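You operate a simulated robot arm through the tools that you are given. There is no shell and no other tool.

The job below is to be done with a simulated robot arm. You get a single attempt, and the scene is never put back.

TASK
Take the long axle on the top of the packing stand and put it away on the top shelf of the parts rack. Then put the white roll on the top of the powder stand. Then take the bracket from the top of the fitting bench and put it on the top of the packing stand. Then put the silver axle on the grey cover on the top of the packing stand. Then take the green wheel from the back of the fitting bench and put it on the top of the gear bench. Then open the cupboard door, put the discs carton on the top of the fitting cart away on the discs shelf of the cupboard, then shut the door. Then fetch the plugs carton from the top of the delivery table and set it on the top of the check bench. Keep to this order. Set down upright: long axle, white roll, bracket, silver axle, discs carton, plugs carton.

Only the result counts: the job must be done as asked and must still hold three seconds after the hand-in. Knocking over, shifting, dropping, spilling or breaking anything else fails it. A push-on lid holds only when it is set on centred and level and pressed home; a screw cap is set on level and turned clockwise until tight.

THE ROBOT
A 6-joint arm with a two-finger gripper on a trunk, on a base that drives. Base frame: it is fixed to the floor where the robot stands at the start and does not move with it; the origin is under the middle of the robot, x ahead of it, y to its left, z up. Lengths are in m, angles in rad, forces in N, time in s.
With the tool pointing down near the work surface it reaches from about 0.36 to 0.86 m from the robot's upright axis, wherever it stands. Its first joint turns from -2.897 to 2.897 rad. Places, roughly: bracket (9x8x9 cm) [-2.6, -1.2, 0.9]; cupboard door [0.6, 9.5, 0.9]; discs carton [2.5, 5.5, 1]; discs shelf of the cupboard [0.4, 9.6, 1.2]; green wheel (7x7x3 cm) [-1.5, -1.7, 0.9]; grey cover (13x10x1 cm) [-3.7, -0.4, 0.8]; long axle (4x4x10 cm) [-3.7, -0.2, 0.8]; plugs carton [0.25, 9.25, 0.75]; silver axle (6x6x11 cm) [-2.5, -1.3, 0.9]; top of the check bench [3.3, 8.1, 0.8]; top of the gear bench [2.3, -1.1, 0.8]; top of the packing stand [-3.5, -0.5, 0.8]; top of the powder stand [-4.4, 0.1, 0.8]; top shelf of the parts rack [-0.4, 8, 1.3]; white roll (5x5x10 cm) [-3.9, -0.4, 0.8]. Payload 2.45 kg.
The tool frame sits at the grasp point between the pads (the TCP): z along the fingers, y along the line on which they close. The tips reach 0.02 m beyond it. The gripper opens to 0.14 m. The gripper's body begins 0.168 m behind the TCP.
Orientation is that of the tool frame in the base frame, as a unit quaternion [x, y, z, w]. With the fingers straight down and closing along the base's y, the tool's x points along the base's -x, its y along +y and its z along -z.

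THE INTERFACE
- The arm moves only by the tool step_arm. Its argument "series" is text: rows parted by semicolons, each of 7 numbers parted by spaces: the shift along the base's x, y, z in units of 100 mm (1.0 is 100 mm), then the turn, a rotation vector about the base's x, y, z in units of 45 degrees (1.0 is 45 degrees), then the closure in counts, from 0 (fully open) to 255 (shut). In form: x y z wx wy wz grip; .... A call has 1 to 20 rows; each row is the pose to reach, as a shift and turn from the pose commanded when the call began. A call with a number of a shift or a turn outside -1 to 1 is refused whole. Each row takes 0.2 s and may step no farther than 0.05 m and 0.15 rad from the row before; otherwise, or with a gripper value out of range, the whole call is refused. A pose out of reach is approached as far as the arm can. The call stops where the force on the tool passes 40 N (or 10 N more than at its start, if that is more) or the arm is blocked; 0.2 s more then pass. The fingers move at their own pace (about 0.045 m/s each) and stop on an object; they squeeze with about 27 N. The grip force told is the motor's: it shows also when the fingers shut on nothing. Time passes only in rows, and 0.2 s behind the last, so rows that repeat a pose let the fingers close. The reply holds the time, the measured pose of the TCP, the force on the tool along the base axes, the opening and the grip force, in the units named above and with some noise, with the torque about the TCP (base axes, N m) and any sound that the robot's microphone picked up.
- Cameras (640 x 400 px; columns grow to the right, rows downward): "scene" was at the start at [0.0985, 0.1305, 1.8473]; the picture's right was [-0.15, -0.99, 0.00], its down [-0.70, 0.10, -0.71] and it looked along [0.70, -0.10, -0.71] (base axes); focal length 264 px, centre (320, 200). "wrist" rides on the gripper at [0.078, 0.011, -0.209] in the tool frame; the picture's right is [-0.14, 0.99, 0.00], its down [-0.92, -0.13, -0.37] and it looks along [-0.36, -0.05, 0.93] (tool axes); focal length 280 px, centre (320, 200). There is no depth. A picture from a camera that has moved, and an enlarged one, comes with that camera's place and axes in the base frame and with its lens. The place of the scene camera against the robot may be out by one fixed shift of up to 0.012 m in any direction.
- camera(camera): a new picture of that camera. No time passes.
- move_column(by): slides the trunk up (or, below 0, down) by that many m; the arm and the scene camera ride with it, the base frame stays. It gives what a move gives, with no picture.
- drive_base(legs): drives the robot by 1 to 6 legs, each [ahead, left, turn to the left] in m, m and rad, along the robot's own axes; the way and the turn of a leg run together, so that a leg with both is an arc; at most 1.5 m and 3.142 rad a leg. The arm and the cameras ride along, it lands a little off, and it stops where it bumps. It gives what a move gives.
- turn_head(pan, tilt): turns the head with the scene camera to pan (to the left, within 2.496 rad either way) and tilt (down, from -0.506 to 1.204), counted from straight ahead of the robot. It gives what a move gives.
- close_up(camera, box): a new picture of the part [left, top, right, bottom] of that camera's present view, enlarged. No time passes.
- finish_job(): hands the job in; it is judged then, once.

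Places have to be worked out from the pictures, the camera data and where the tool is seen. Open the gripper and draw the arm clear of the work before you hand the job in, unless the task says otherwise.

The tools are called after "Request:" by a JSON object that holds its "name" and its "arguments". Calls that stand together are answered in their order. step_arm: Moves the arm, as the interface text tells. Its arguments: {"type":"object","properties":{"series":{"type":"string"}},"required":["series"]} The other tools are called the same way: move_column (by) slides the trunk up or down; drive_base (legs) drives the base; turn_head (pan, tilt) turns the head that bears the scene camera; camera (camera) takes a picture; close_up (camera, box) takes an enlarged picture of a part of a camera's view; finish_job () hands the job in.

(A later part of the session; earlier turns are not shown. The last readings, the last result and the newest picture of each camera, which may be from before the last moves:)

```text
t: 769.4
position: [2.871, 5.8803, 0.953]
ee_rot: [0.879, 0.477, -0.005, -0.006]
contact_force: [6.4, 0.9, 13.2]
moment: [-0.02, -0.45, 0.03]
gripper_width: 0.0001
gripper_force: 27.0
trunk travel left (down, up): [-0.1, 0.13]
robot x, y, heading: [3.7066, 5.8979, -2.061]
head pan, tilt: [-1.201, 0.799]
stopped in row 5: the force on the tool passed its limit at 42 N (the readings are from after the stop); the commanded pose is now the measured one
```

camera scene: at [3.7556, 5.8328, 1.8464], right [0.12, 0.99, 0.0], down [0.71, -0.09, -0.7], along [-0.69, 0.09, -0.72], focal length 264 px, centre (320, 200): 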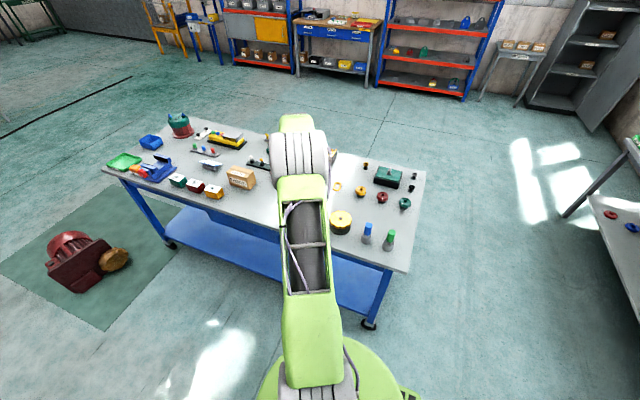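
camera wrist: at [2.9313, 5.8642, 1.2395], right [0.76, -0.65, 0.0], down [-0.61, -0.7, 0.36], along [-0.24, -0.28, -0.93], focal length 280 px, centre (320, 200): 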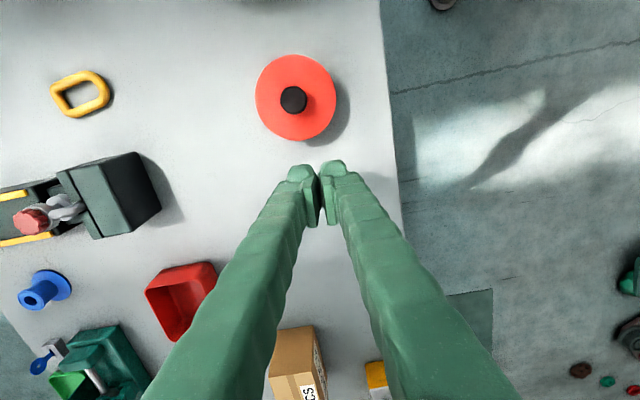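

West contact came at 0.953–0.955, higher than the east side. I'll raise and look again at the lid's present state.

Request:
{"name": "step_arm", "arguments": {"series": "0 0 0.3 0 0 0 255; 0 0 0.7 0 0 0 255; 0 0 1 0 0 0 255; 0 -0.35 1 0 0 0 255; 0 -0.75 1 0 0 0 255; 0 -0.75 1 0 0 0 255"}}

Request:
{"name": "camera", "arguments": {"camera": "wrist"}}

Request:
{"name": "close_up", "arguments": {"camera": "wrist", "box": [230, 30, 390, 160]}}

```text
t: 770.8
position: [2.8718, 5.8037, 1.0489]
ee_rot: [0.879, 0.477, -0.004, -0.006]
contact_force: [-0.1, -0.9, -0.2]
moment: [0.01, -0.04, 0.01]
gripper_width: 0.0
gripper_force: 26.9
trunk travel left (down, up): [-0.1, 0.13]
robot x, y, heading: [3.7128, 5.8964, -2.064]
head pan, tilt: [-1.201, 0.799]
```

```text
taken
camera wrist: at [2.9266, 5.8627, 1.2559], right [0.76, -0.65, -0.01], down [-0.6, -0.7, 0.37], along [-0.25, -0.27, -0.93], focal length 280 px, centre (320, 200)
```

wrist: 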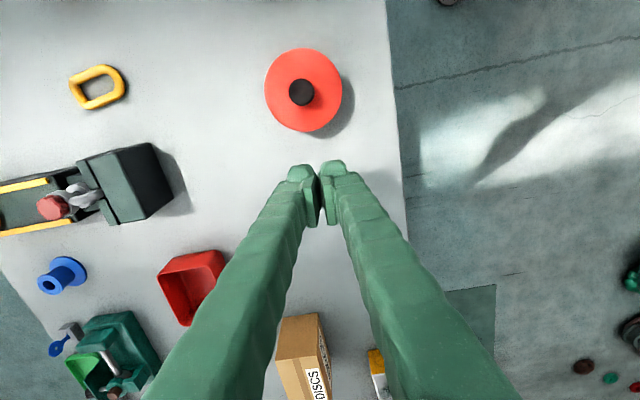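

```text
3.08 times, centred on (310, 95) of wrist
camera zoom: at [2.9266, 5.8627, 1.2559], right [0.76, -0.65, -0.01], down [-0.6, -0.7, 0.37], along [-0.25, -0.27, -0.93], focal length 863 px, centre (351, 523)
```

zoom: 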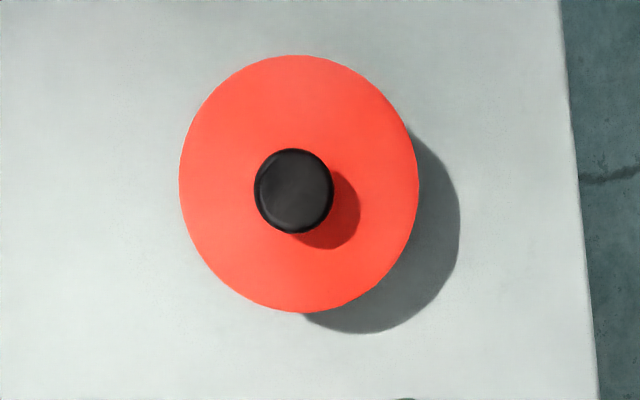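

In this view the lid is level within about 1°. I'll check the height of the east rim once more, gently.

Request:
{"name": "step_arm", "arguments": {"series": "0.3 0.3 0 0 0 0 255; 0.6 0.6 0 0.004 0.006 0 255; 0.79 0.76 0 0.008 0.01 0 255; 0.79 0.76 -0.4 0.008 0.01 0 255; 0.79 0.76 -0.75 0.008 0.01 0 255; 0.79 0.76 -0.85 0.008 0.01 0 255; 0.79 0.76 -0.85 0.008 0.01 0 255"}}

Request:
{"name": "step_arm", "arguments": {"series": "0 0 -0.02 0 0 0 255; 0 0 -0.04 0 0 0 255; 0 0 -0.06 0 0 0 255; 0 0 -0.06 0 0 0 255"}}

```text
t: 772.4
position: [2.8709, 5.8807, 1.0084]
ee_rot: [0.879, 0.477, -0.006, -0.009]
contact_force: [0.7, -0.1, -0.6]
moment: [-0.02, 0.02, 0.02]
gripper_width: 0.0002
gripper_force: 27.4
out of reach, approached as far as the arm can: row 1, 2, 3, 4, 5, 6, 7
trunk travel left (down, up): [-0.1, 0.13]
robot x, y, heading: [3.712, 5.8951, -2.065]
head pan, tilt: [-1.201, 0.799]
```

```text
t: 773.4
position: [2.8678, 5.8798, 1.0021]
ee_rot: [0.879, 0.477, -0.007, -0.011]
contact_force: [1.0, 0.2, -0.8]
moment: [-0.01, 0.01, 0.01]
gripper_width: 0.0
gripper_force: 26.7
trunk travel left (down, up): [-0.1, 0.13]
robot x, y, heading: [3.7075, 5.889, -2.063]
head pan, tilt: [-1.201, 0.799]
```

The arm is near its reach limit again here. I'll back the base away from the cart with the hand as is; the tips clear the tin by about 3 cm. Then I'll recover in free space.

Request:
{"name": "drive_base", "arguments": {"legs": [[-0.1, 0, 0], [0, 0.5, 0]]}}

Request:
{"name": "step_arm", "arguments": {"series": "0.1 0 -0.3 0 0 0 200; 0.2 0 -0.6 0 0 0 150; 0.4 0 -0.9 0 0 0 73; 0.6 0 -1 0 0 0 73; 0.8 0 -1 0 0 0 73; 1 0 -1 0 0 0 73; 1 0 -1 0 0 0 73"}}

Request:
{"name": "camera", "arguments": {"camera": "scene"}}

```text
t: 779.0
position: [3.3574, 5.7281, 1.002]
ee_rot: [0.878, 0.478, -0.007, -0.011]
contact_force: [-0.6, 0.2, -0.2]
moment: [0.01, 0.02, -0.01]
gripper_width: 0.0
gripper_force: 26.7
trunk travel left (down, up): [-0.1, 0.13]
robot x, y, heading: [4.194, 5.7468, -2.057]
head pan, tilt: [-1.201, 0.799]
```

```text
t: 780.6
position: [3.3585, 5.7302, 0.9084]
ee_rot: [0.878, 0.479, -0.006, -0.008]
contact_force: [-1.1, -0.6, 0.5]
moment: [0.03, 0.0, -0.02]
gripper_width: 0.1001
gripper_force: 0.1
out of reach, approached as far as the arm can: row 1, 2, 3, 4, 5, 6, 7
trunk travel left (down, up): [-0.1, 0.13]
robot x, y, heading: [4.1956, 5.7441, -2.06]
head pan, tilt: [-1.201, 0.799]
```

```text
taken
camera scene: at [4.2432, 5.683, 1.8463], right [0.12, 0.99, 0.0], down [0.71, -0.09, -0.7], along [-0.69, 0.09, -0.72], focal length 264 px, centre (320, 200)
```

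scene: 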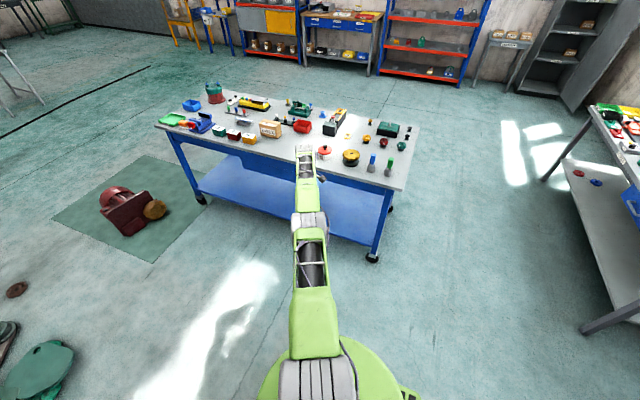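

The arm is straight again. I'll command further down and inward to bend the elbow.

Request:
{"name": "step_arm", "arguments": {"series": "0 0 -0.3 0 0 0 73; 0 0 -0.6 0 0 0 73; 0.1 0 -0.9 0 0 0 73; 0.3 0 -1 0 0 0 73; 0.5 0 -1 0 0 0 73; 0.7 0 -1 0 0 0 73; 0.9 0 -1 0 0 0 73; 1 0 -1 0 0 0 73; 1 0 -1 0 0 0 73"}}

```text
t: 782.6
position: [3.3751, 5.7341, 0.8026]
ee_rot: [0.878, 0.479, -0.006, -0.009]
contact_force: [-1.3, -0.3, -0.6]
moment: [0.01, 0.01, -0.01]
gripper_width: 0.0999
gripper_force: 0.0
out of reach, approached as far as the arm can: row 2, 4, 5, 6, 7, 8, 9
trunk travel left (down, up): [-0.1, 0.13]
robot x, y, heading: [4.1985, 5.7438, -2.067]
head pan, tilt: [-1.201, 0.799]
```

It's starting to bend. I'll repeat it.

Request:
{"name": "step_arm", "arguments": {"series": "0 0 -0.3 0 0 0 73; 0 0 -0.6 0 0 0 73; 0.1 0 -0.9 0 0 0 73; 0.3 0 -1 0 0 0 73; 0.5 0 -1 0 0 0 73; 0.7 0 -1 0 0 0 73; 0.9 0 -1 0 0 0 73; 1 0 -1 0 0 0 73; 1 0 -1 0 0 0 73"}}

```text
t: 784.6
position: [3.4777, 5.7349, 0.7008]
ee_rot: [0.878, 0.479, -0.007, -0.01]
contact_force: [0.5, 0.3, 0.5]
moment: [-0.02, 0.03, -0.03]
gripper_width: 0.1001
gripper_force: 0.0
out of reach, approached as far as the arm can: row 1, 2, 3
trunk travel left (down, up): [-0.1, 0.13]
robot x, y, heading: [4.1988, 5.7452, -2.065]
head pan, tilt: [-1.201, 0.799]
```

Recovered. I'll raise the hand again, then check the tin with the scene camera from here.

Request:
{"name": "step_arm", "arguments": {"series": "0.1 0 0.4 0 0 0 73; 0.2 0 0.8 0 0 0 73; 0.3 0 1 0.006 0.01 0 73; 0.3 0 1 0.006 0.01 0 73"}}

Request:
{"name": "step_arm", "arguments": {"series": "0.1 0 0.4 0 0 0 73; 0.2 0 0.8 0 0 0 73; 0.3 0 1 0 0 0 73; 0.3 0 1 0 0 0 73"}}

Request:
{"name": "camera", "arguments": {"camera": "scene"}}

```text
t: 785.6
position: [3.5086, 5.7346, 0.8013]
ee_rot: [0.878, 0.479, -0.009, -0.014]
contact_force: [0.6, 0.1, 0.6]
moment: [0.02, 0.01, 0.05]
gripper_width: 0.1001
gripper_force: 0.0
trunk travel left (down, up): [-0.1, 0.13]
robot x, y, heading: [4.1968, 5.7461, -2.066]
head pan, tilt: [-1.201, 0.799]
```

```text
t: 786.6
position: [3.5385, 5.7359, 0.9022]
ee_rot: [0.878, 0.479, -0.009, -0.013]
contact_force: [0.0, 0.0, 0.3]
moment: [-0.03, -0.01, 0.04]
gripper_width: 0.1003
gripper_force: 0.0
trunk travel left (down, up): [-0.1, 0.13]
robot x, y, heading: [4.1946, 5.7455, -2.062]
head pan, tilt: [-1.201, 0.799]
```

```text
taken
camera scene: at [4.2432, 5.683, 1.8463], right [0.12, 0.99, 0.0], down [0.71, -0.09, -0.7], along [-0.69, 0.09, -0.72], focal length 264 px, centre (320, 200)
```

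scene: 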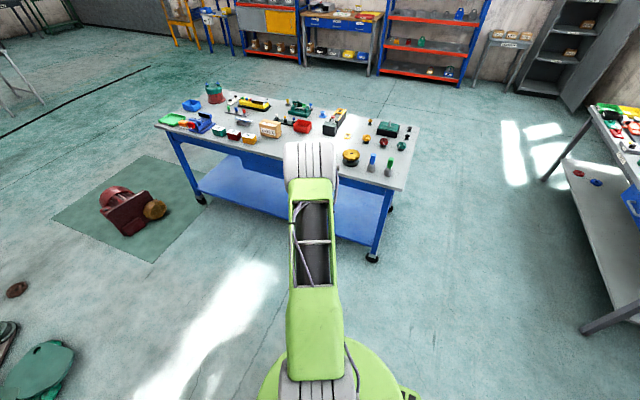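

I'll drive to the earlier viewpoint southeast of the cart for a comparable look at the tin.

Request:
{"name": "drive_base", "arguments": {"legs": [[0.85, 0, 0]]}}

Request:
{"name": "turn_head", "arguments": {"pan": -1.6, "tilt": 0.5}}

Request:
{"name": "camera", "arguments": {"camera": "scene"}}

```text
t: 791.1
position: [3.1415, 4.9889, 0.9019]
ee_rot: [0.877, 0.48, -0.009, -0.014]
contact_force: [-0.3, -0.1, -0.3]
moment: [0.04, 0.0, -0.03]
gripper_width: 0.1001
gripper_force: 0.1
trunk travel left (down, up): [-0.1, 0.13]
robot x, y, heading: [3.8004, 5.0034, -2.058]
head pan, tilt: [-1.201, 0.799]
```

```text
t: 792.0
position: [3.1421, 4.9883, 0.9018]
ee_rot: [0.878, 0.479, -0.01, -0.013]
contact_force: [-0.1, -0.2, 0.3]
moment: [0.0, -0.03, 0.01]
gripper_width: 0.1
gripper_force: 0.1
trunk travel left (down, up): [-0.1, 0.13]
robot x, y, heading: [3.7984, 5.0047, -2.056]
head pan, tilt: [-1.6, 0.499]
```

```text
taken
camera scene: at [3.8478, 4.975, 1.8722], right [0.49, 0.87, 0.0], down [0.42, -0.24, -0.88], along [-0.76, 0.43, -0.48], focal length 264 px, centre (320, 200)
```

scene: 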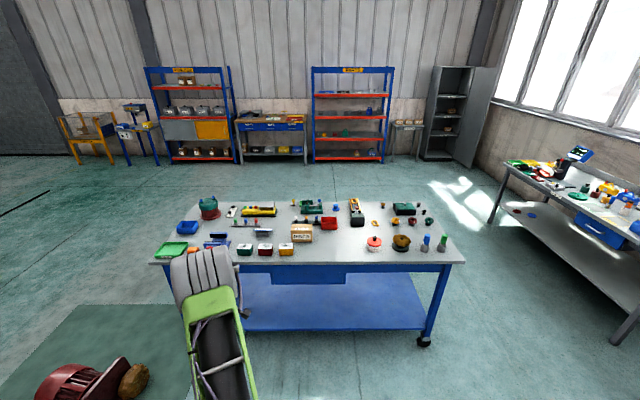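

Request:
{"name": "close_up", "arguments": {"camera": "scene", "box": [350, 225, 420, 265]}}

Request:
{"name": "close_up", "arguments": {"camera": "scene", "box": [360, 230, 390, 256]}}

```text
9.14 times, centred on (385, 245) of scene
camera zoom: at [3.8478, 4.975, 1.8722], right [0.49, 0.87, 0.0], down [0.42, -0.24, -0.88], along [-0.76, 0.43, -0.48], focal length 2412 px, centre (-274, -211)
```

zoom: 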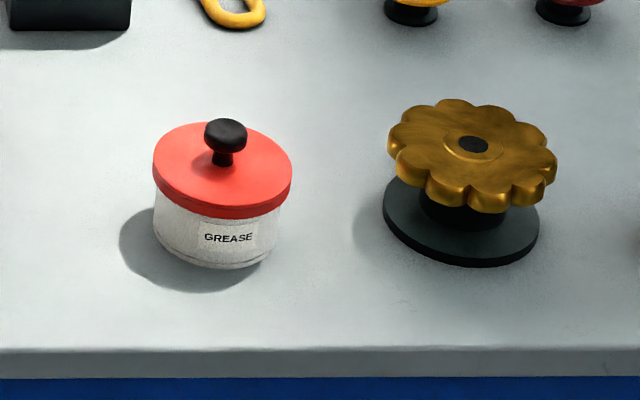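

```text
15.38 times, centred on (375, 243) of scene
camera zoom: at [3.8478, 4.975, 1.8722], right [0.49, 0.87, 0.0], down [0.42, -0.24, -0.88], along [-0.76, 0.43, -0.48], focal length 4059 px, centre (-526, -462)
```

zoom: 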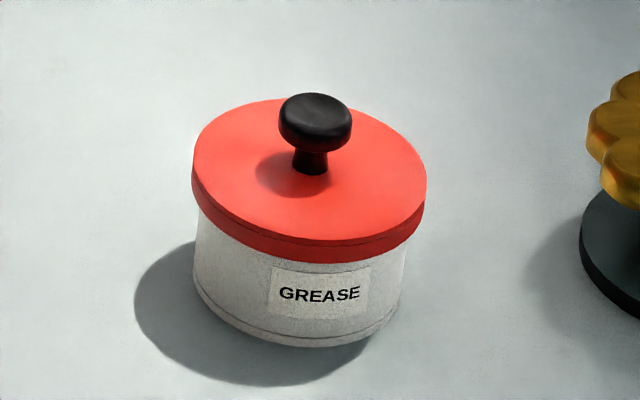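

A close look shows the grease lid sitting level on the tin again, so the second snap was it going home. For the carton I'll now use a 45° tilt, with the arm kept higher, and lower straight down over the carton instead of beside the tin. First I'll raise and tilt in free space.

Request:
{"name": "step_arm", "arguments": {"series": "0 0 0.4 -0.008 -0.019 0 73; 0 0 0.8 -0.0166 -0.038 0 73; 0 0 1 -0.0166 -0.038 0 73; 0 0 1 -0.0166 -0.038 0 73"}}

Request:
{"name": "step_arm", "arguments": {"series": "0 0 0.4 -0.14 0.09 0 73; 0 0 0.8 -0.28 0.18 0 73; 0 0 1 -0.42 0.27 0 73; 0 0 1 -0.56 0.36 0 73; 0 0 1 -0.7 0.45 0 73; 0 0 1 -0.841 0.541 0 73; 0 0 1 -0.841 0.541 0 73"}}

Request:
{"name": "camera", "arguments": {"camera": "scene"}}

```text
t: 793.0
position: [3.1434, 4.9906, 1.0009]
ee_rot: [0.877, 0.481, 0.0, -0.001]
contact_force: [-0.2, -0.2, -0.2]
moment: [-0.01, -0.03, -0.02]
gripper_width: 0.1003
gripper_force: 0.0
trunk travel left (down, up): [-0.1, 0.13]
robot x, y, heading: [3.8015, 5.0008, -2.054]
head pan, tilt: [-1.6, 0.499]
```

```text
t: 794.5
position: [3.1407, 4.9885, 1.1009]
ee_rot: [0.81, 0.444, -0.337, 0.182]
contact_force: [0.5, 0.5, -1.2]
moment: [0.04, -0.01, 0.02]
gripper_width: 0.0997
gripper_force: 0.0
trunk travel left (down, up): [-0.1, 0.13]
robot x, y, heading: [3.7984, 5.0048, -2.057]
head pan, tilt: [-1.6, 0.499]
```

```text
taken
camera scene: at [3.8479, 4.9749, 1.8723], right [0.49, 0.87, 0.0], down [0.42, -0.24, -0.88], along [-0.76, 0.43, -0.48], focal length 264 px, centre (320, 200)
```

scene: 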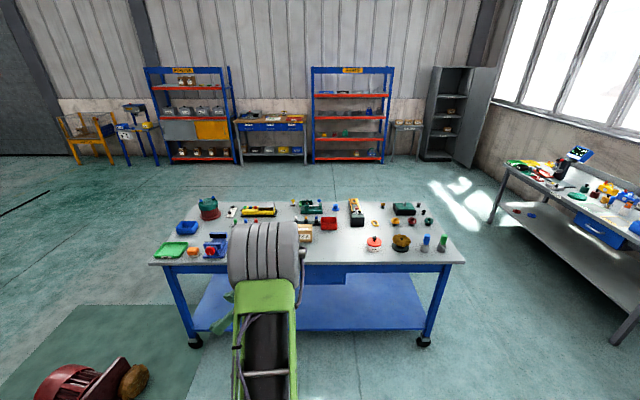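

I'll turn slightly and drive beside the cart so the hand comes over the carton at height.

Request:
{"name": "drive_base", "arguments": {"legs": [[0, 0, -0.038], [-0.3, 0, 0], [0, -0.66, 0]]}}

Request:
{"name": "camera", "arguments": {"camera": "wrist"}}

Request:
{"name": "turn_head", "arguments": {"pan": -0.9, "tilt": 0.7}}

Request:
{"name": "camera", "arguments": {"camera": "scene"}}

```text
t: 802.9
position: [2.7207, 5.616, 1.1018]
ee_rot: [0.82, 0.426, -0.34, 0.174]
contact_force: [0.6, -0.4, -0.8]
moment: [0.02, -0.03, 0.0]
gripper_width: 0.1
gripper_force: 0.1
trunk travel left (down, up): [-0.1, 0.13]
robot x, y, heading: [3.3789, 5.6011, -2.105]
head pan, tilt: [-1.6, 0.499]
```

```text
taken
camera wrist: at [2.8463, 5.7744, 1.1931], right [0.75, -0.65, 0.09], down [-0.33, -0.25, 0.91], along [-0.57, -0.72, -0.4], focal length 280 px, centre (320, 200)
```

wrist: 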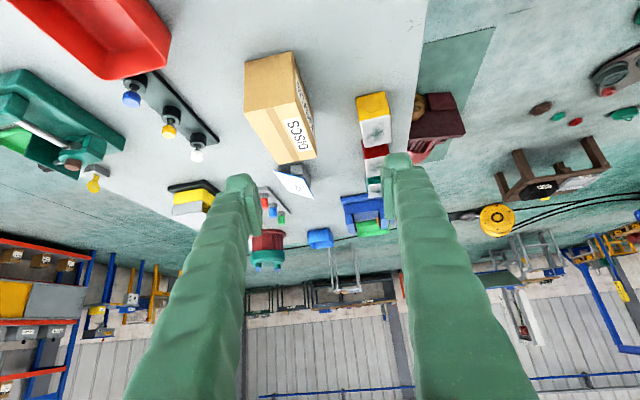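

```text
t: 803.9
position: [2.7192, 5.6142, 1.1018]
ee_rot: [0.82, 0.426, -0.34, 0.174]
contact_force: [-0.2, -0.5, 0.8]
moment: [0.01, 0.03, 0.01]
gripper_width: 0.0999
gripper_force: 0.0
trunk travel left (down, up): [-0.1, 0.13]
robot x, y, heading: [3.379, 5.5966, -2.104]
head pan, tilt: [-0.901, 0.7]
```

```text
taken
camera scene: at [3.4184, 5.5088, 1.8546], right [-0.14, 0.99, 0.0], down [0.64, 0.09, -0.77], along [-0.76, -0.1, -0.64], focal length 264 px, centre (320, 200)
```

scene: 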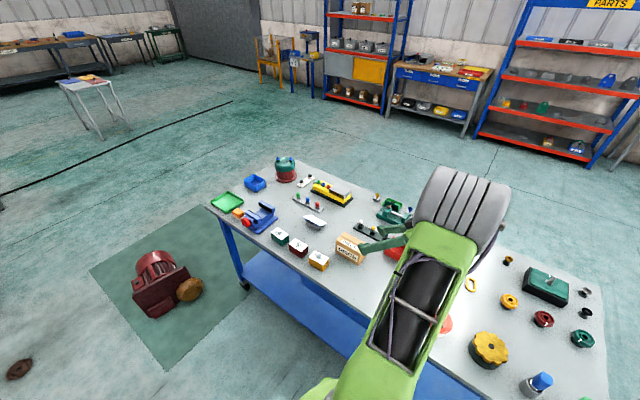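

The carton is where predicted. I'll move over it, correct the yaw, and check before lowering.

Request:
{"name": "step_arm", "arguments": {"series": "-0.35 -0.24 0 0 0 0.02 73; -0.7 -0.47 0 0 0 0.049 73; -1 -0.68 0 0 0 0.049 73; -1 -0.68 0 0 0 0.049 73"}}

Request:
{"name": "camera", "arguments": {"camera": "wrist"}}

Request:
{"name": "close_up", "arguments": {"camera": "scene", "box": [300, 170, 540, 330]}}

```text
t: 804.9
position: [2.6214, 5.547, 1.0998]
ee_rot: [0.812, 0.441, -0.337, 0.18]
contact_force: [0.3, 0.4, -0.3]
moment: [-0.01, -0.01, 0.02]
gripper_width: 0.1
gripper_force: 0.2
trunk travel left (down, up): [-0.1, 0.13]
robot x, y, heading: [3.3779, 5.5963, -2.102]
head pan, tilt: [-0.901, 0.7]
```

```text
taken
camera wrist: at [2.7409, 5.7113, 1.1925], right [0.78, -0.62, 0.09], down [-0.32, -0.26, 0.91], along [-0.54, -0.74, -0.4], focal length 280 px, centre (320, 200)
```

wrist: 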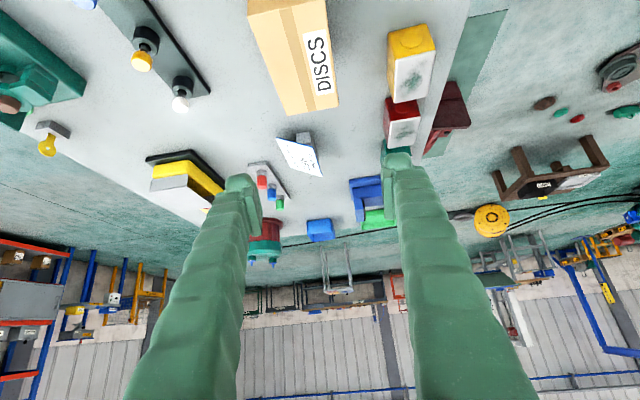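

```text
2.50 times, centred on (420, 250) of scene
camera zoom: at [3.4185, 5.5088, 1.8546], right [-0.14, 0.99, 0.0], down [0.64, 0.09, -0.77], along [-0.76, -0.11, -0.64], focal length 660 px, centre (70, 75)
```

zoom: 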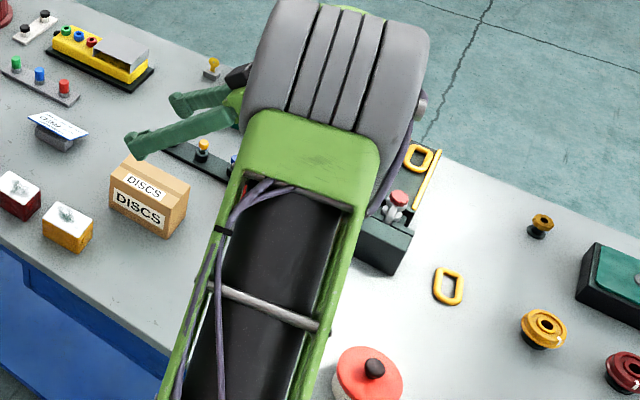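

The tin is well clear of the arm and the elbow is high. I'll lower straight down around the carton, in stages.

Request:
{"name": "step_arm", "arguments": {"series": "-0.1 -0.02 0 0 0 0 73; -0.1 -0.02 -0.4 0 0 0 73; -0.1 -0.02 -0.8 0 0 0 73; -0.1 -0.02 -1 0 0 0 73; -0.1 -0.02 -1 0 0 0 73"}}

Request:
{"name": "camera", "arguments": {"camera": "wrist"}}

Request:
{"name": "close_up", "arguments": {"camera": "scene", "box": [300, 170, 540, 330]}}

```text
t: 806.1
position: [2.6108, 5.5453, 1.0028]
ee_rot: [0.812, 0.441, -0.337, 0.181]
contact_force: [0.0, 0.6, -0.7]
moment: [0.02, 0.0, 0.0]
gripper_width: 0.0999
gripper_force: 0.0
trunk travel left (down, up): [-0.1, 0.13]
robot x, y, heading: [3.3804, 5.595, -2.104]
head pan, tilt: [-0.901, 0.7]
```

```text
taken
camera wrist: at [2.7305, 5.7098, 1.0936], right [0.78, -0.62, 0.09], down [-0.32, -0.26, 0.91], along [-0.54, -0.74, -0.4], focal length 280 px, centre (320, 200)
```

wrist: 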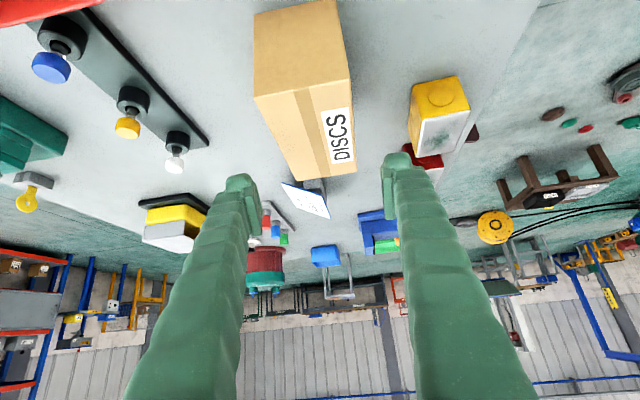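

```text
2.50 times, centred on (420, 250) of scene
camera zoom: at [3.4184, 5.5088, 1.8546], right [-0.14, 0.99, 0.0], down [0.64, 0.09, -0.77], along [-0.76, -0.11, -0.64], focal length 660 px, centre (70, 75)
```

zoom: 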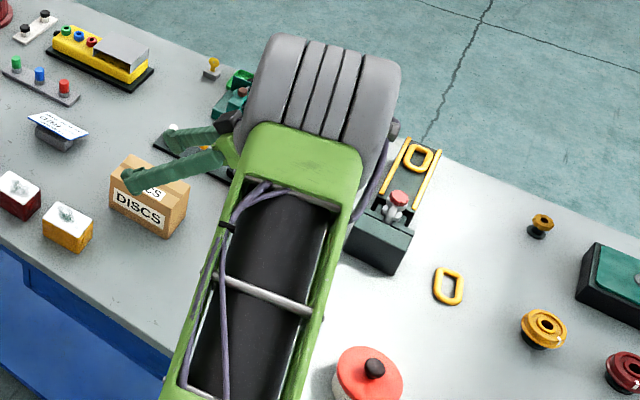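

The fingers straddle the carton with room to the yellow box. I'll lower the final 10 cm.

Request:
{"name": "step_arm", "arguments": {"series": "0 0 -0.3 0 0 0 73; 0 0 -0.6 0 0 0 73; 0 0 -0.85 0 0 0 73; 0 0 -1 0 0 0 73; 0 0 -1 0 0 0 73"}}

Request:
{"name": "camera", "arguments": {"camera": "wrist"}}

Request:
{"name": "close_up", "arguments": {"camera": "scene", "box": [300, 170, 540, 330]}}

```text
t: 807.3
position: [2.6095, 5.5445, 0.9007]
ee_rot: [0.812, 0.441, -0.337, 0.181]
contact_force: [-0.2, 0.0, 0.3]
moment: [0.01, -0.02, 0.03]
gripper_width: 0.0998
gripper_force: 0.1
trunk travel left (down, up): [-0.1, 0.13]
robot x, y, heading: [3.3816, 5.5972, -2.103]
head pan, tilt: [-0.901, 0.7]
```

```text
taken
camera wrist: at [2.7301, 5.7088, 0.992], right [0.78, -0.62, 0.09], down [-0.32, -0.26, 0.91], along [-0.54, -0.74, -0.4], focal length 280 px, centre (320, 200)
```

wrist: 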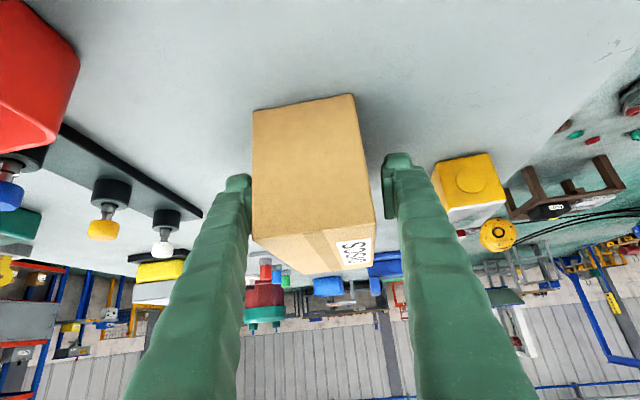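

```text
2.50 times, centred on (420, 250) of scene
camera zoom: at [3.4184, 5.5088, 1.8546], right [-0.14, 0.99, 0.0], down [0.64, 0.09, -0.77], along [-0.76, -0.11, -0.64], focal length 660 px, centre (70, 75)
```

zoom: 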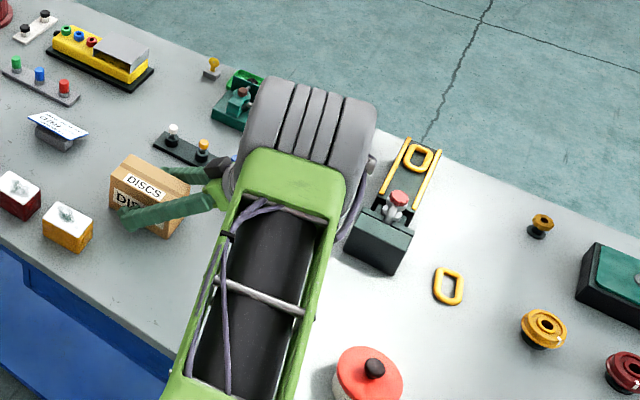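

In place with no contact. I'll close on the carton.

Request:
{"name": "step_arm", "arguments": {"series": "0 0 0 0 0 0 100; 0 0 0 0 0 0 125; 0 0 0 0 0 0 255; 0 0 0 0 0 0 255; 0 0 0 0 0 0 255; 0 0 0 0 0 0 255; 0 0 0 0 0 0 255"}}

Request:
{"name": "camera", "arguments": {"camera": "wrist"}}

```text
t: 808.9
position: [2.6098, 5.5448, 0.9011]
ee_rot: [0.812, 0.442, -0.336, 0.18]
contact_force: [-1.4, 0.8, 1.3]
moment: [0.29, 0.09, 0.12]
gripper_width: 0.0728
gripper_force: 27.7
trunk travel left (down, up): [-0.1, 0.13]
robot x, y, heading: [3.3805, 5.5967, -2.104]
head pan, tilt: [-0.901, 0.7]
```

```text
taken
camera wrist: at [2.73, 5.7088, 0.9922], right [0.78, -0.62, 0.09], down [-0.32, -0.26, 0.91], along [-0.54, -0.74, -0.4], focal length 280 px, centre (320, 200)
```

wrist: 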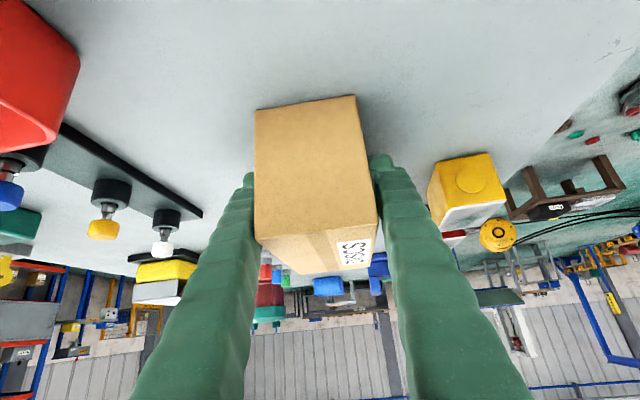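

Gripped at 73 mm. I'll lift it straight up 0.2 m.

Request:
{"name": "step_arm", "arguments": {"series": "0 0 0.15 0 0 0 255; 0 0 0.4 0 0 0 255; 0 0 0.7 0 0 0 255; 0 0 1 0 0 0 255; 0 0 1 0 0 0 255"}}

Request:
{"name": "step_arm", "arguments": {"series": "0 0 0.4 0 0 0 255; 0 0 0.8 0 0 0 255; 0 0 1 0 0 0 255; 0 0 1 0 0 0 255"}}

Request:
{"name": "camera", "arguments": {"camera": "wrist"}}

```text
t: 810.1
position: [2.6126, 5.5441, 1.0]
ee_rot: [0.812, 0.442, -0.335, 0.182]
contact_force: [-0.2, -0.3, -3.3]
moment: [-0.03, -0.03, -0.03]
gripper_width: 0.0725
gripper_force: 27.3
trunk travel left (down, up): [-0.1, 0.13]
robot x, y, heading: [3.378, 5.596, -2.099]
head pan, tilt: [-0.901, 0.7]
```

```text
t: 811.1
position: [2.6115, 5.5447, 1.1014]
ee_rot: [0.812, 0.442, -0.335, 0.181]
contact_force: [0.2, 0.2, -3.6]
moment: [0.01, -0.01, 0.0]
gripper_width: 0.0723
gripper_force: 27.0
trunk travel left (down, up): [-0.1, 0.13]
robot x, y, heading: [3.3813, 5.5967, -2.1]
head pan, tilt: [-0.901, 0.7]
```

```text
taken
camera wrist: at [2.7315, 5.7095, 1.1928], right [0.78, -0.62, 0.09], down [-0.32, -0.26, 0.91], along [-0.54, -0.74, -0.4], focal length 280 px, centre (320, 200)
```

wrist: 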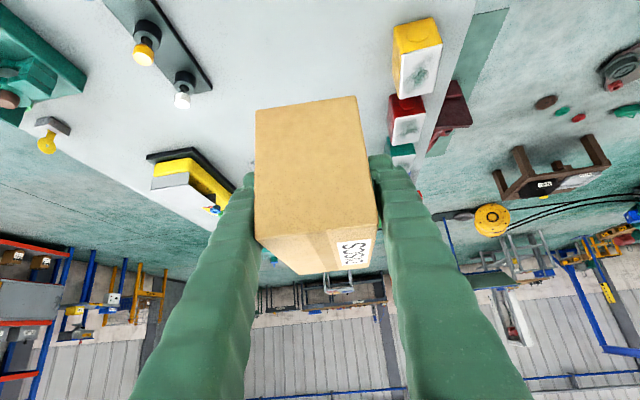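

The carton is held, with its base about 6.6 cm below the TCP. I'll strafe away from the cart, then bring the arm to the front of the robot.

Request:
{"name": "drive_base", "arguments": {"legs": [[0, 0.6, 0]]}}

Request:
{"name": "step_arm", "arguments": {"series": "0.3 -0.18 0 0 0 0 255; 0.6 -0.35 0 0 0 0 255; 0.86 -0.5 0 0 0 0 255; 0.86 -0.5 0 0 0 0 255"}}

Request:
{"name": "step_arm", "arguments": {"series": "0.3 -0.18 0 0 0 0 255; 0.6 -0.35 0 0 0 0 255; 0.86 -0.5 0 0 0 0 255; 0.86 -0.5 0 0 0 0 255"}}

Request:
{"name": "step_arm", "arguments": {"series": "0.25 -0.3 0 0 0 0 255; 0.5 -0.6 0 0 0 0 255; 0.75 -0.9 0 0 0 0 255; 0.75 -0.9 0 0 0 0 255"}}

Request:
{"name": "step_arm", "arguments": {"series": "0.25 -0.3 0 0 0 0 255; 0.5 -0.6 0 0 0 0 255; 0.75 -0.9 0 0 0 0 255; 0.75 -0.9 0 0 0 0 255"}}

Request:
{"name": "step_arm", "arguments": {"series": "0.3 -0.18 0 0 0 0 255; 0.6 -0.35 0 0 0 0 255; 0.86 -0.5 0 0 0 0 255; 0.86 -0.5 0 0 0 0 255"}}

Request:
{"name": "camera", "arguments": {"camera": "scene"}}

```text
t: 816.9
position: [3.1337, 5.2355, 1.1003]
ee_rot: [0.81, 0.444, -0.336, 0.182]
contact_force: [0.0, -0.7, -3.7]
moment: [0.01, 0.02, -0.01]
gripper_width: 0.0725
gripper_force: 27.1
trunk travel left (down, up): [-0.1, 0.13]
robot x, y, heading: [3.8993, 5.2923, -2.099]
head pan, tilt: [-0.901, 0.7]
```

```text
t: 817.9
position: [3.2165, 5.1884, 1.0995]
ee_rot: [0.811, 0.443, -0.335, 0.181]
contact_force: [0.3, -0.2, -3.9]
moment: [0.04, -0.02, 0.01]
gripper_width: 0.0724
gripper_force: 27.3
trunk travel left (down, up): [-0.1, 0.13]
robot x, y, heading: [3.898, 5.2944, -2.093]
head pan, tilt: [-0.901, 0.7]
```

```text
t: 818.9
position: [3.3032, 5.1384, 1.1018]
ee_rot: [0.811, 0.443, -0.335, 0.181]
contact_force: [0.5, 0.7, -3.7]
moment: [0.02, 0.0, -0.01]
gripper_width: 0.0723
gripper_force: 27.3
trunk travel left (down, up): [-0.1, 0.13]
robot x, y, heading: [3.8984, 5.2955, -2.099]
head pan, tilt: [-0.901, 0.7]
```

```text
t: 819.9
position: [3.3811, 5.0464, 1.1015]
ee_rot: [0.811, 0.443, -0.336, 0.182]
contact_force: [0.5, 0.7, -4.1]
moment: [0.05, -0.02, 0.02]
gripper_width: 0.0722
gripper_force: 27.0
trunk travel left (down, up): [-0.1, 0.13]
robot x, y, heading: [3.8959, 5.2938, -2.094]
head pan, tilt: [-0.901, 0.7]
```

```text
t: 820.9
position: [3.4508, 4.9562, 1.1028]
ee_rot: [0.812, 0.443, -0.334, 0.182]
contact_force: [-0.5, 1.1, -3.6]
moment: [0.01, -0.02, -0.04]
gripper_width: 0.072
gripper_force: 26.7
out of reach, approached as far as the arm can: row 3, 4
trunk travel left (down, up): [-0.1, 0.13]
robot x, y, heading: [3.8934, 5.292, -2.097]
head pan, tilt: [-0.901, 0.7]
```

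```text
t: 821.9
position: [3.4874, 4.8794, 1.1116]
ee_rot: [0.811, 0.444, -0.334, 0.181]
contact_force: [0.0, -0.6, -4.3]
moment: [0.0, 0.04, 0.0]
gripper_width: 0.0724
gripper_force: 26.9
out of reach, approached as far as the arm can: row 1, 2, 3, 4
trunk travel left (down, up): [-0.1, 0.13]
robot x, y, heading: [3.8983, 5.293, -2.103]
head pan, tilt: [-0.901, 0.7]
```

```text
taken
camera scene: at [3.9399, 5.2031, 1.8545], right [-0.14, 0.99, 0.0], down [0.64, 0.09, -0.77], along [-0.76, -0.11, -0.64], focal length 264 px, centre (320, 200)
```

scene: 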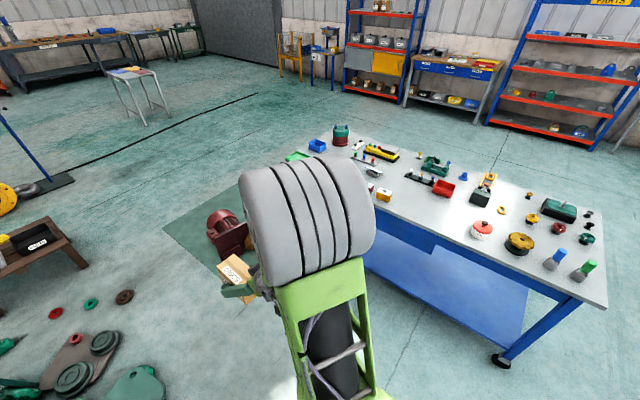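

The carton is in front of the robot with the tilt intact. I'll drive back past the cart's north end, strafe west in front of the check bench, and turn toward the cupboard.

Request:
{"name": "drive_base", "arguments": {"legs": [[-1.27, 0, 0], [0, -1.3, 0], [0, -1.3, 0], [0, 0, -1.56]]}}

Request:
{"name": "turn_head", "arguments": {"pan": -0.1, "tilt": 0.5}}

Request:
{"name": "camera", "arguments": {"camera": "scene"}}

Request:
{"name": "camera", "arguments": {"camera": "wrist"}}

```text
t: 854.5
position: [1.9266, 8.1264, 1.1115]
ee_rot: [0.884, -0.271, -0.363, -0.113]
contact_force: [-0.4, 0.4, -4.6]
moment: [-0.01, -0.02, -0.01]
gripper_width: 0.0722
gripper_force: 27.4
trunk travel left (down, up): [-0.1, 0.13]
robot x, y, heading: [2.3322, 7.7049, 2.594]
head pan, tilt: [-0.901, 0.7]
```

```text
t: 855.6
position: [1.9262, 8.126, 1.1106]
ee_rot: [0.884, -0.271, -0.363, -0.113]
contact_force: [-0.2, -0.9, -4.4]
moment: [0.0, -0.04, -0.01]
gripper_width: 0.0719
gripper_force: 27.4
trunk travel left (down, up): [-0.1, 0.13]
robot x, y, heading: [2.3279, 7.7045, 2.593]
head pan, tilt: [-0.099, 0.499]
```

```text
taken
camera scene: at [2.184, 7.6467, 1.8722], right [0.61, 0.8, 0.0], down [0.38, -0.29, -0.88], along [-0.7, 0.53, -0.48], focal length 264 px, centre (320, 200)
```

scene: 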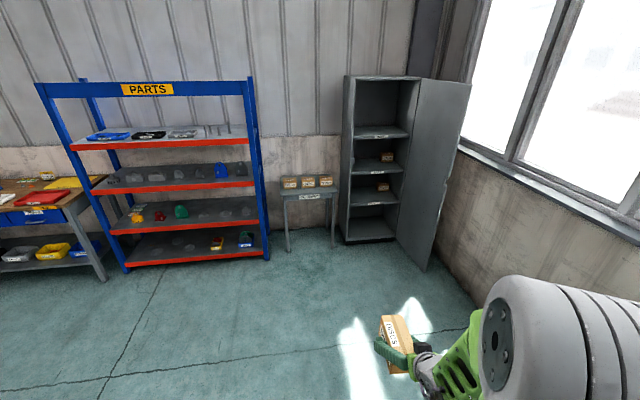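

```text
taken
camera wrist: at [2.0884, 8.0033, 1.2031], right [-0.63, -0.77, 0.09], down [-0.26, 0.33, 0.91], along [-0.73, 0.55, -0.4], focal length 280 px, centre (320, 200)
```

wrist: 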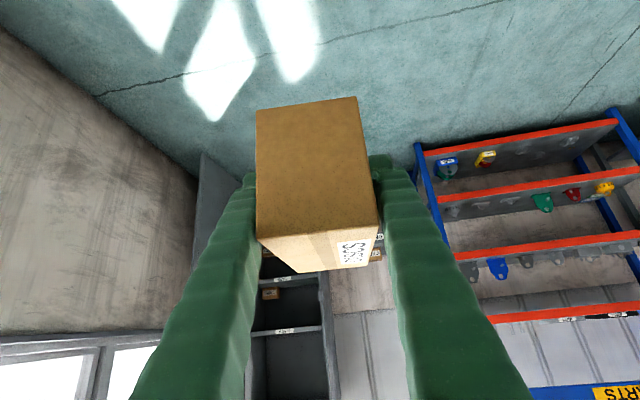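

Now I'll extend the hand 0.1 m forward and raise the trunk, then the arm, here in open space.

Request:
{"name": "step_arm", "arguments": {"series": "-0.3 0.15 0 0 0 0 255; -0.6 0.3 0 0 0 0 255; -0.9 0.45 0 0 0 0 255; -0.9 0.45 0 0 0 0 255"}}

Request:
{"name": "move_column", "arguments": {"by": 0.13}}

Request:
{"name": "step_arm", "arguments": {"series": "0 0 0.3 0 0 0 255; 0 0 0.6 0 0 0 255; 0 0 0.9 0 0 0 255; 0 0 1 0 0 0 255; 0 0 1 0 0 0 255"}}

Request:
{"name": "camera", "arguments": {"camera": "scene"}}

```text
t: 856.6
position: [1.8366, 8.1706, 1.1094]
ee_rot: [0.885, -0.27, -0.363, -0.112]
contact_force: [0.2, -0.2, -3.7]
moment: [0.03, -0.05, 0.01]
gripper_width: 0.0723
gripper_force: 26.7
trunk travel left (down, up): [-0.1, 0.13]
robot x, y, heading: [2.3283, 7.6996, 2.589]
head pan, tilt: [-0.099, 0.499]
```

```text
t: 858.2
position: [1.8377, 8.1704, 1.2401]
ee_rot: [0.884, -0.27, -0.364, -0.112]
contact_force: [0.2, -0.5, -4.2]
moment: [0.02, 0.0, 0.02]
gripper_width: 0.0723
gripper_force: 26.6
trunk travel left (down, up): [-0.23, 0.0]
robot x, y, heading: [2.3321, 7.6993, 2.595]
head pan, tilt: [-0.099, 0.499]
```

```text
t: 859.4
position: [1.8378, 8.1703, 1.3407]
ee_rot: [0.884, -0.271, -0.363, -0.113]
contact_force: [0.1, 0.5, -4.0]
moment: [0.0, -0.05, 0.01]
gripper_width: 0.0722
gripper_force: 27.4
trunk travel left (down, up): [-0.23, 0.0]
robot x, y, heading: [2.3328, 7.702, 2.595]
head pan, tilt: [-0.099, 0.499]
```

```text
taken
camera scene: at [2.184, 7.6464, 2.0022], right [0.61, 0.8, 0.0], down [0.38, -0.29, -0.88], along [-0.7, 0.53, -0.48], focal length 264 px, centre (320, 200)
```

scene: 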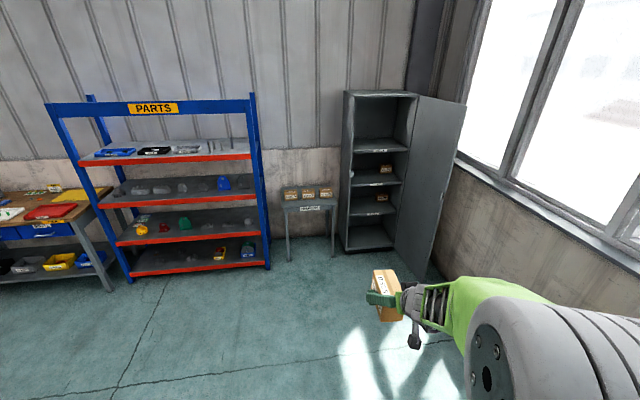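

The arm reached 1.34 cleanly with the elbow high. I'll raise a bit more, then drive toward the cupboard, turning slightly so the tool points straight in.

Request:
{"name": "step_arm", "arguments": {"series": "0 0 0.2 0 0 0 255; 0 0 0.35 0 0 0 255; 0 0 0.35 0 0 0 255"}}

Request:
{"name": "drive_base", "arguments": {"legs": [[0.7, 0, 0.06], [0.4, -0.45, 0]]}}

Request:
{"name": "camera", "arguments": {"camera": "scene"}}

Request:
{"name": "camera", "arguments": {"camera": "wrist"}}

```text
t: 860.2
position: [1.8373, 8.1707, 1.374]
ee_rot: [0.885, -0.27, -0.363, -0.112]
contact_force: [-0.5, 0.5, -3.7]
moment: [-0.01, -0.02, 0.03]
gripper_width: 0.072
gripper_force: 27.1
trunk travel left (down, up): [-0.23, 0.0]
robot x, y, heading: [2.3318, 7.7006, 2.592]
head pan, tilt: [-0.099, 0.499]
```

```text
t: 868.0
position: [1.051, 9.0633, 1.3747]
ee_rot: [0.893, -0.24, -0.367, -0.1]
contact_force: [0.4, 0.4, -4.4]
moment: [-0.01, -0.04, 0.0]
gripper_width: 0.0722
gripper_force: 27.8
trunk travel left (down, up): [-0.23, 0.0]
robot x, y, heading: [1.5727, 8.6307, 2.66]
head pan, tilt: [-0.099, 0.499]
```

```text
taken
camera scene: at [1.4312, 8.5636, 2.0022], right [0.55, 0.84, 0.0], down [0.4, -0.26, -0.88], along [-0.73, 0.48, -0.48], focal length 264 px, centre (320, 200)
```

scene: 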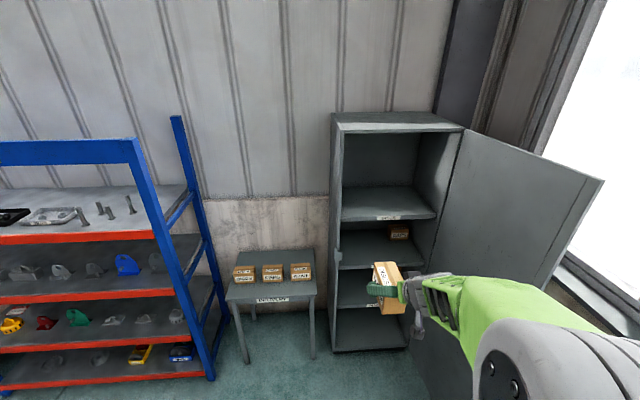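

```text
taken
camera wrist: at [1.2194, 8.952, 1.466], right [-0.58, -0.81, 0.09], down [-0.28, 0.31, 0.91], along [-0.77, 0.5, -0.4], focal length 280 px, centre (320, 200)
```

wrist: 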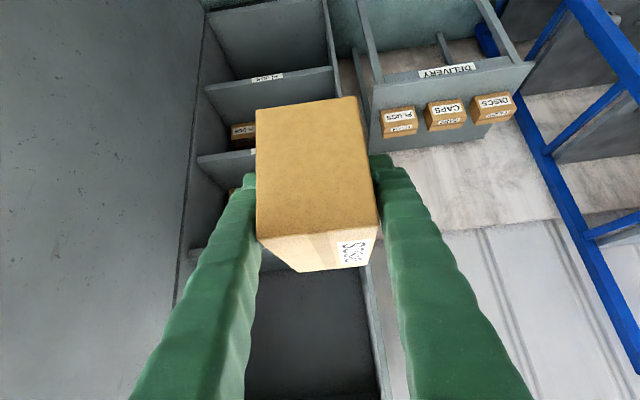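

The door stands about 100° open, well clear. I'll move 0.3 m ahead and slightly right to just in front of the DISCS shelf.

Request:
{"name": "drive_base", "arguments": {"legs": [[0.3, -0.09, 0]]}}

Request:
{"name": "camera", "arguments": {"camera": "wrist"}}

Request:
{"name": "turn_head", "arguments": {"pan": -0.3, "tilt": 0.6}}

Request:
{"name": "camera", "arguments": {"camera": "scene"}}

```text
t: 870.1
position: [0.8336, 9.2792, 1.3729]
ee_rot: [0.894, -0.239, -0.366, -0.1]
contact_force: [-0.3, -1.1, -3.9]
moment: [-0.04, -0.03, 0.04]
gripper_width: 0.0721
gripper_force: 26.8
trunk travel left (down, up): [-0.23, 0.0]
robot x, y, heading: [1.3576, 8.8424, 2.66]
head pan, tilt: [-0.099, 0.499]
```

```text
taken
camera wrist: at [1.0026, 9.1673, 1.4656], right [-0.58, -0.81, 0.09], down [-0.28, 0.31, 0.91], along [-0.76, 0.5, -0.4], focal length 280 px, centre (320, 200)
```

wrist: 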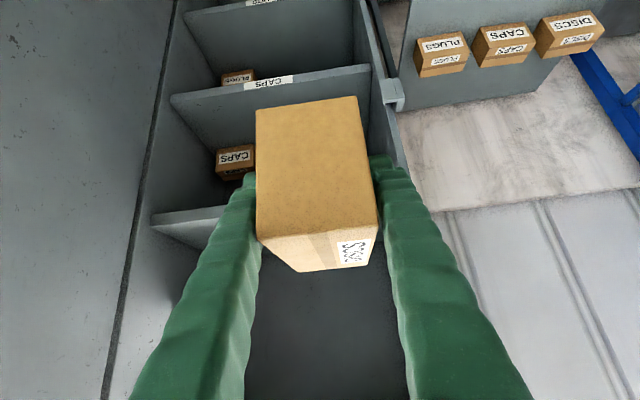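

```text
t: 870.8
position: [0.8341, 9.2762, 1.3729]
ee_rot: [0.893, -0.24, -0.367, -0.1]
contact_force: [-0.1, 0.2, -4.3]
moment: [-0.05, -0.01, 0.0]
gripper_width: 0.0724
gripper_force: 26.8
trunk travel left (down, up): [-0.23, 0.0]
robot x, y, heading: [1.36, 8.8424, 2.663]
head pan, tilt: [-0.3, 0.6]
```

```text
taken
camera scene: at [1.2287, 8.7902, 1.9932], right [0.7, 0.71, 0.0], down [0.4, -0.4, -0.83], along [-0.59, 0.58, -0.56], focal length 264 px, centre (320, 200)
```

scene: 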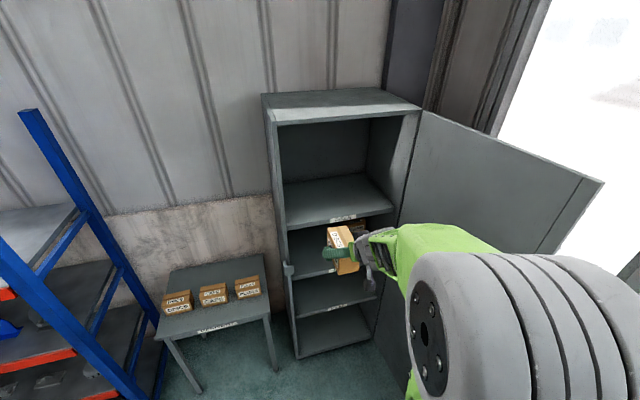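

The hand is 0.3 m in front of the opening at the right height, with the shelf at z≈1.25. I'll drive 0.28 m ahead with a slight shift right, and check.

Request:
{"name": "drive_base", "arguments": {"legs": [[0.28, -0.03, 0]]}}

Request:
{"name": "camera", "arguments": {"camera": "wrist"}}

Request:
{"name": "camera", "arguments": {"camera": "scene"}}

```text
t: 872.8
position: [0.5953, 9.4327, 1.3739]
ee_rot: [0.894, -0.238, -0.366, -0.099]
contact_force: [1.0, 0.7, -3.7]
moment: [-0.02, -0.04, -0.01]
gripper_width: 0.0725
gripper_force: 27.9
trunk travel left (down, up): [-0.23, 0.0]
robot x, y, heading: [1.1209, 9.0015, 2.664]
head pan, tilt: [-0.3, 0.6]
```

```text
taken
camera wrist: at [0.7666, 9.3228, 1.4655], right [-0.58, -0.81, 0.09], down [-0.28, 0.31, 0.91], along [-0.77, 0.5, -0.4], focal length 280 px, centre (320, 200)
```

wrist: 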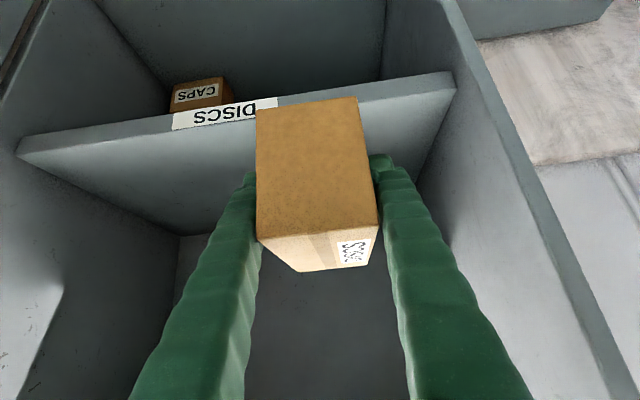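

```text
taken
camera scene: at [0.9921, 8.9473, 1.9931], right [0.7, 0.71, 0.0], down [0.4, -0.4, -0.82], along [-0.59, 0.58, -0.57], focal length 264 px, centre (320, 200)
```

scene: 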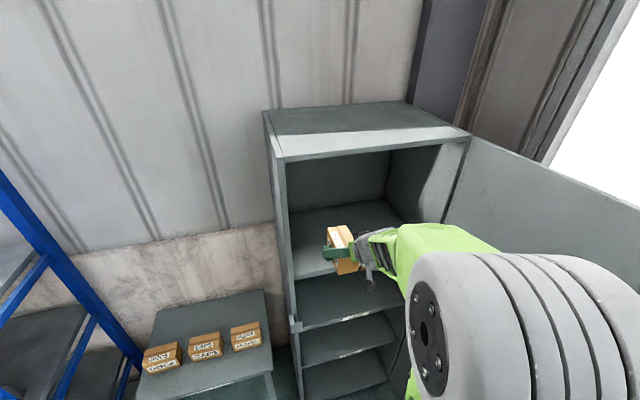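

Aligned with the shelf, with walls clear on both sides. I'll extend the arm 0.115 m inward at constant height.

Request:
{"name": "step_arm", "arguments": {"series": "-0.3 0.17 0 0 0 0 255; -0.6 0.35 0 0 0 0 255; -0.9 0.52 0 0 0 0 255; -1 0.58 0 0 0 0 255; -1 0.58 0 0 0 0 255"}}

Request:
{"name": "camera", "arguments": {"camera": "wrist"}}

Request:
{"name": "camera", "arguments": {"camera": "scene"}}

```text
t: 874.0
position: [0.4968, 9.492, 1.3722]
ee_rot: [0.894, -0.239, -0.367, -0.099]
contact_force: [-0.3, 0.2, -4.3]
moment: [0.01, -0.03, -0.02]
gripper_width: 0.0722
gripper_force: 26.7
trunk travel left (down, up): [-0.23, 0.0]
robot x, y, heading: [1.1226, 9.0032, 2.666]
head pan, tilt: [-0.3, 0.6]
```

```text
taken
camera wrist: at [0.6666, 9.3807, 1.4644], right [-0.58, -0.81, 0.09], down [-0.28, 0.31, 0.91], along [-0.77, 0.5, -0.4], focal length 280 px, centre (320, 200)
```

wrist: 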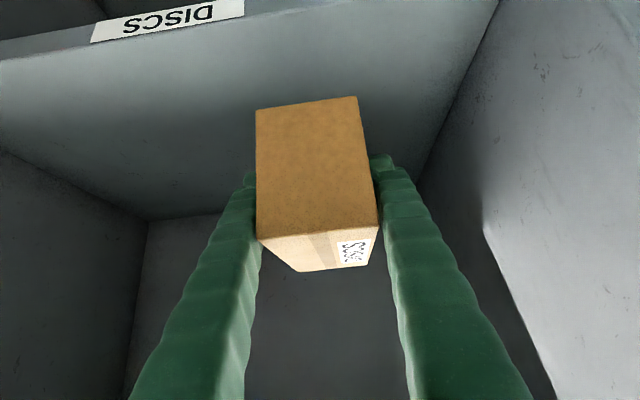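

```text
taken
camera scene: at [0.9928, 8.9469, 1.9931], right [0.7, 0.71, 0.0], down [0.4, -0.4, -0.82], along [-0.59, 0.58, -0.57], focal length 264 px, centre (320, 200)
```

scene: 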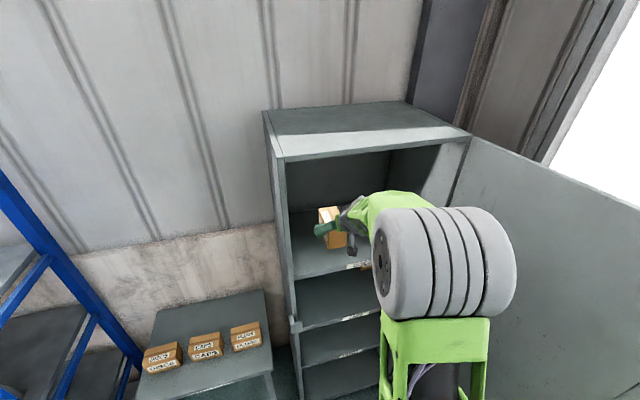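

The carton is 10 cm inside over the shelf. I'll lower it to just above contact, then in 2 mm steps.

Request:
{"name": "step_arm", "arguments": {"series": "0 0 -0.15 0 0 0 255; 0 0 -0.3 0 0 0 255; 0 0 -0.4 0 0 0 255; 0 0 -0.4 0 0 0 255"}}

Request:
{"name": "step_arm", "arguments": {"series": "0 0 -0.02 0 0 0 255; 0 0 -0.04 0 0 0 255; 0 0 -0.06 0 0 0 255; 0 0 -0.08 0 0 0 255; 0 0 -0.1 0 0 0 255; 0 0 -0.1 0 0 0 255"}}

```text
t: 875.0
position: [0.4974, 9.491, 1.3346]
ee_rot: [0.894, -0.239, -0.366, -0.099]
contact_force: [1.1, -0.1, -3.1]
moment: [0.0, -0.02, -0.02]
gripper_width: 0.0723
gripper_force: 27.3
trunk travel left (down, up): [-0.23, 0.0]
robot x, y, heading: [1.1199, 9.0016, 2.664]
head pan, tilt: [-0.3, 0.6]
```

```text
t: 876.4
position: [0.4977, 9.4919, 1.3231]
ee_rot: [0.894, -0.238, -0.367, -0.1]
contact_force: [-1.1, -0.2, -3.7]
moment: [0.01, -0.03, -0.01]
gripper_width: 0.0722
gripper_force: 26.8
trunk travel left (down, up): [-0.23, 0.0]
robot x, y, heading: [1.1207, 9.0035, 2.665]
head pan, tilt: [-0.3, 0.6]
```

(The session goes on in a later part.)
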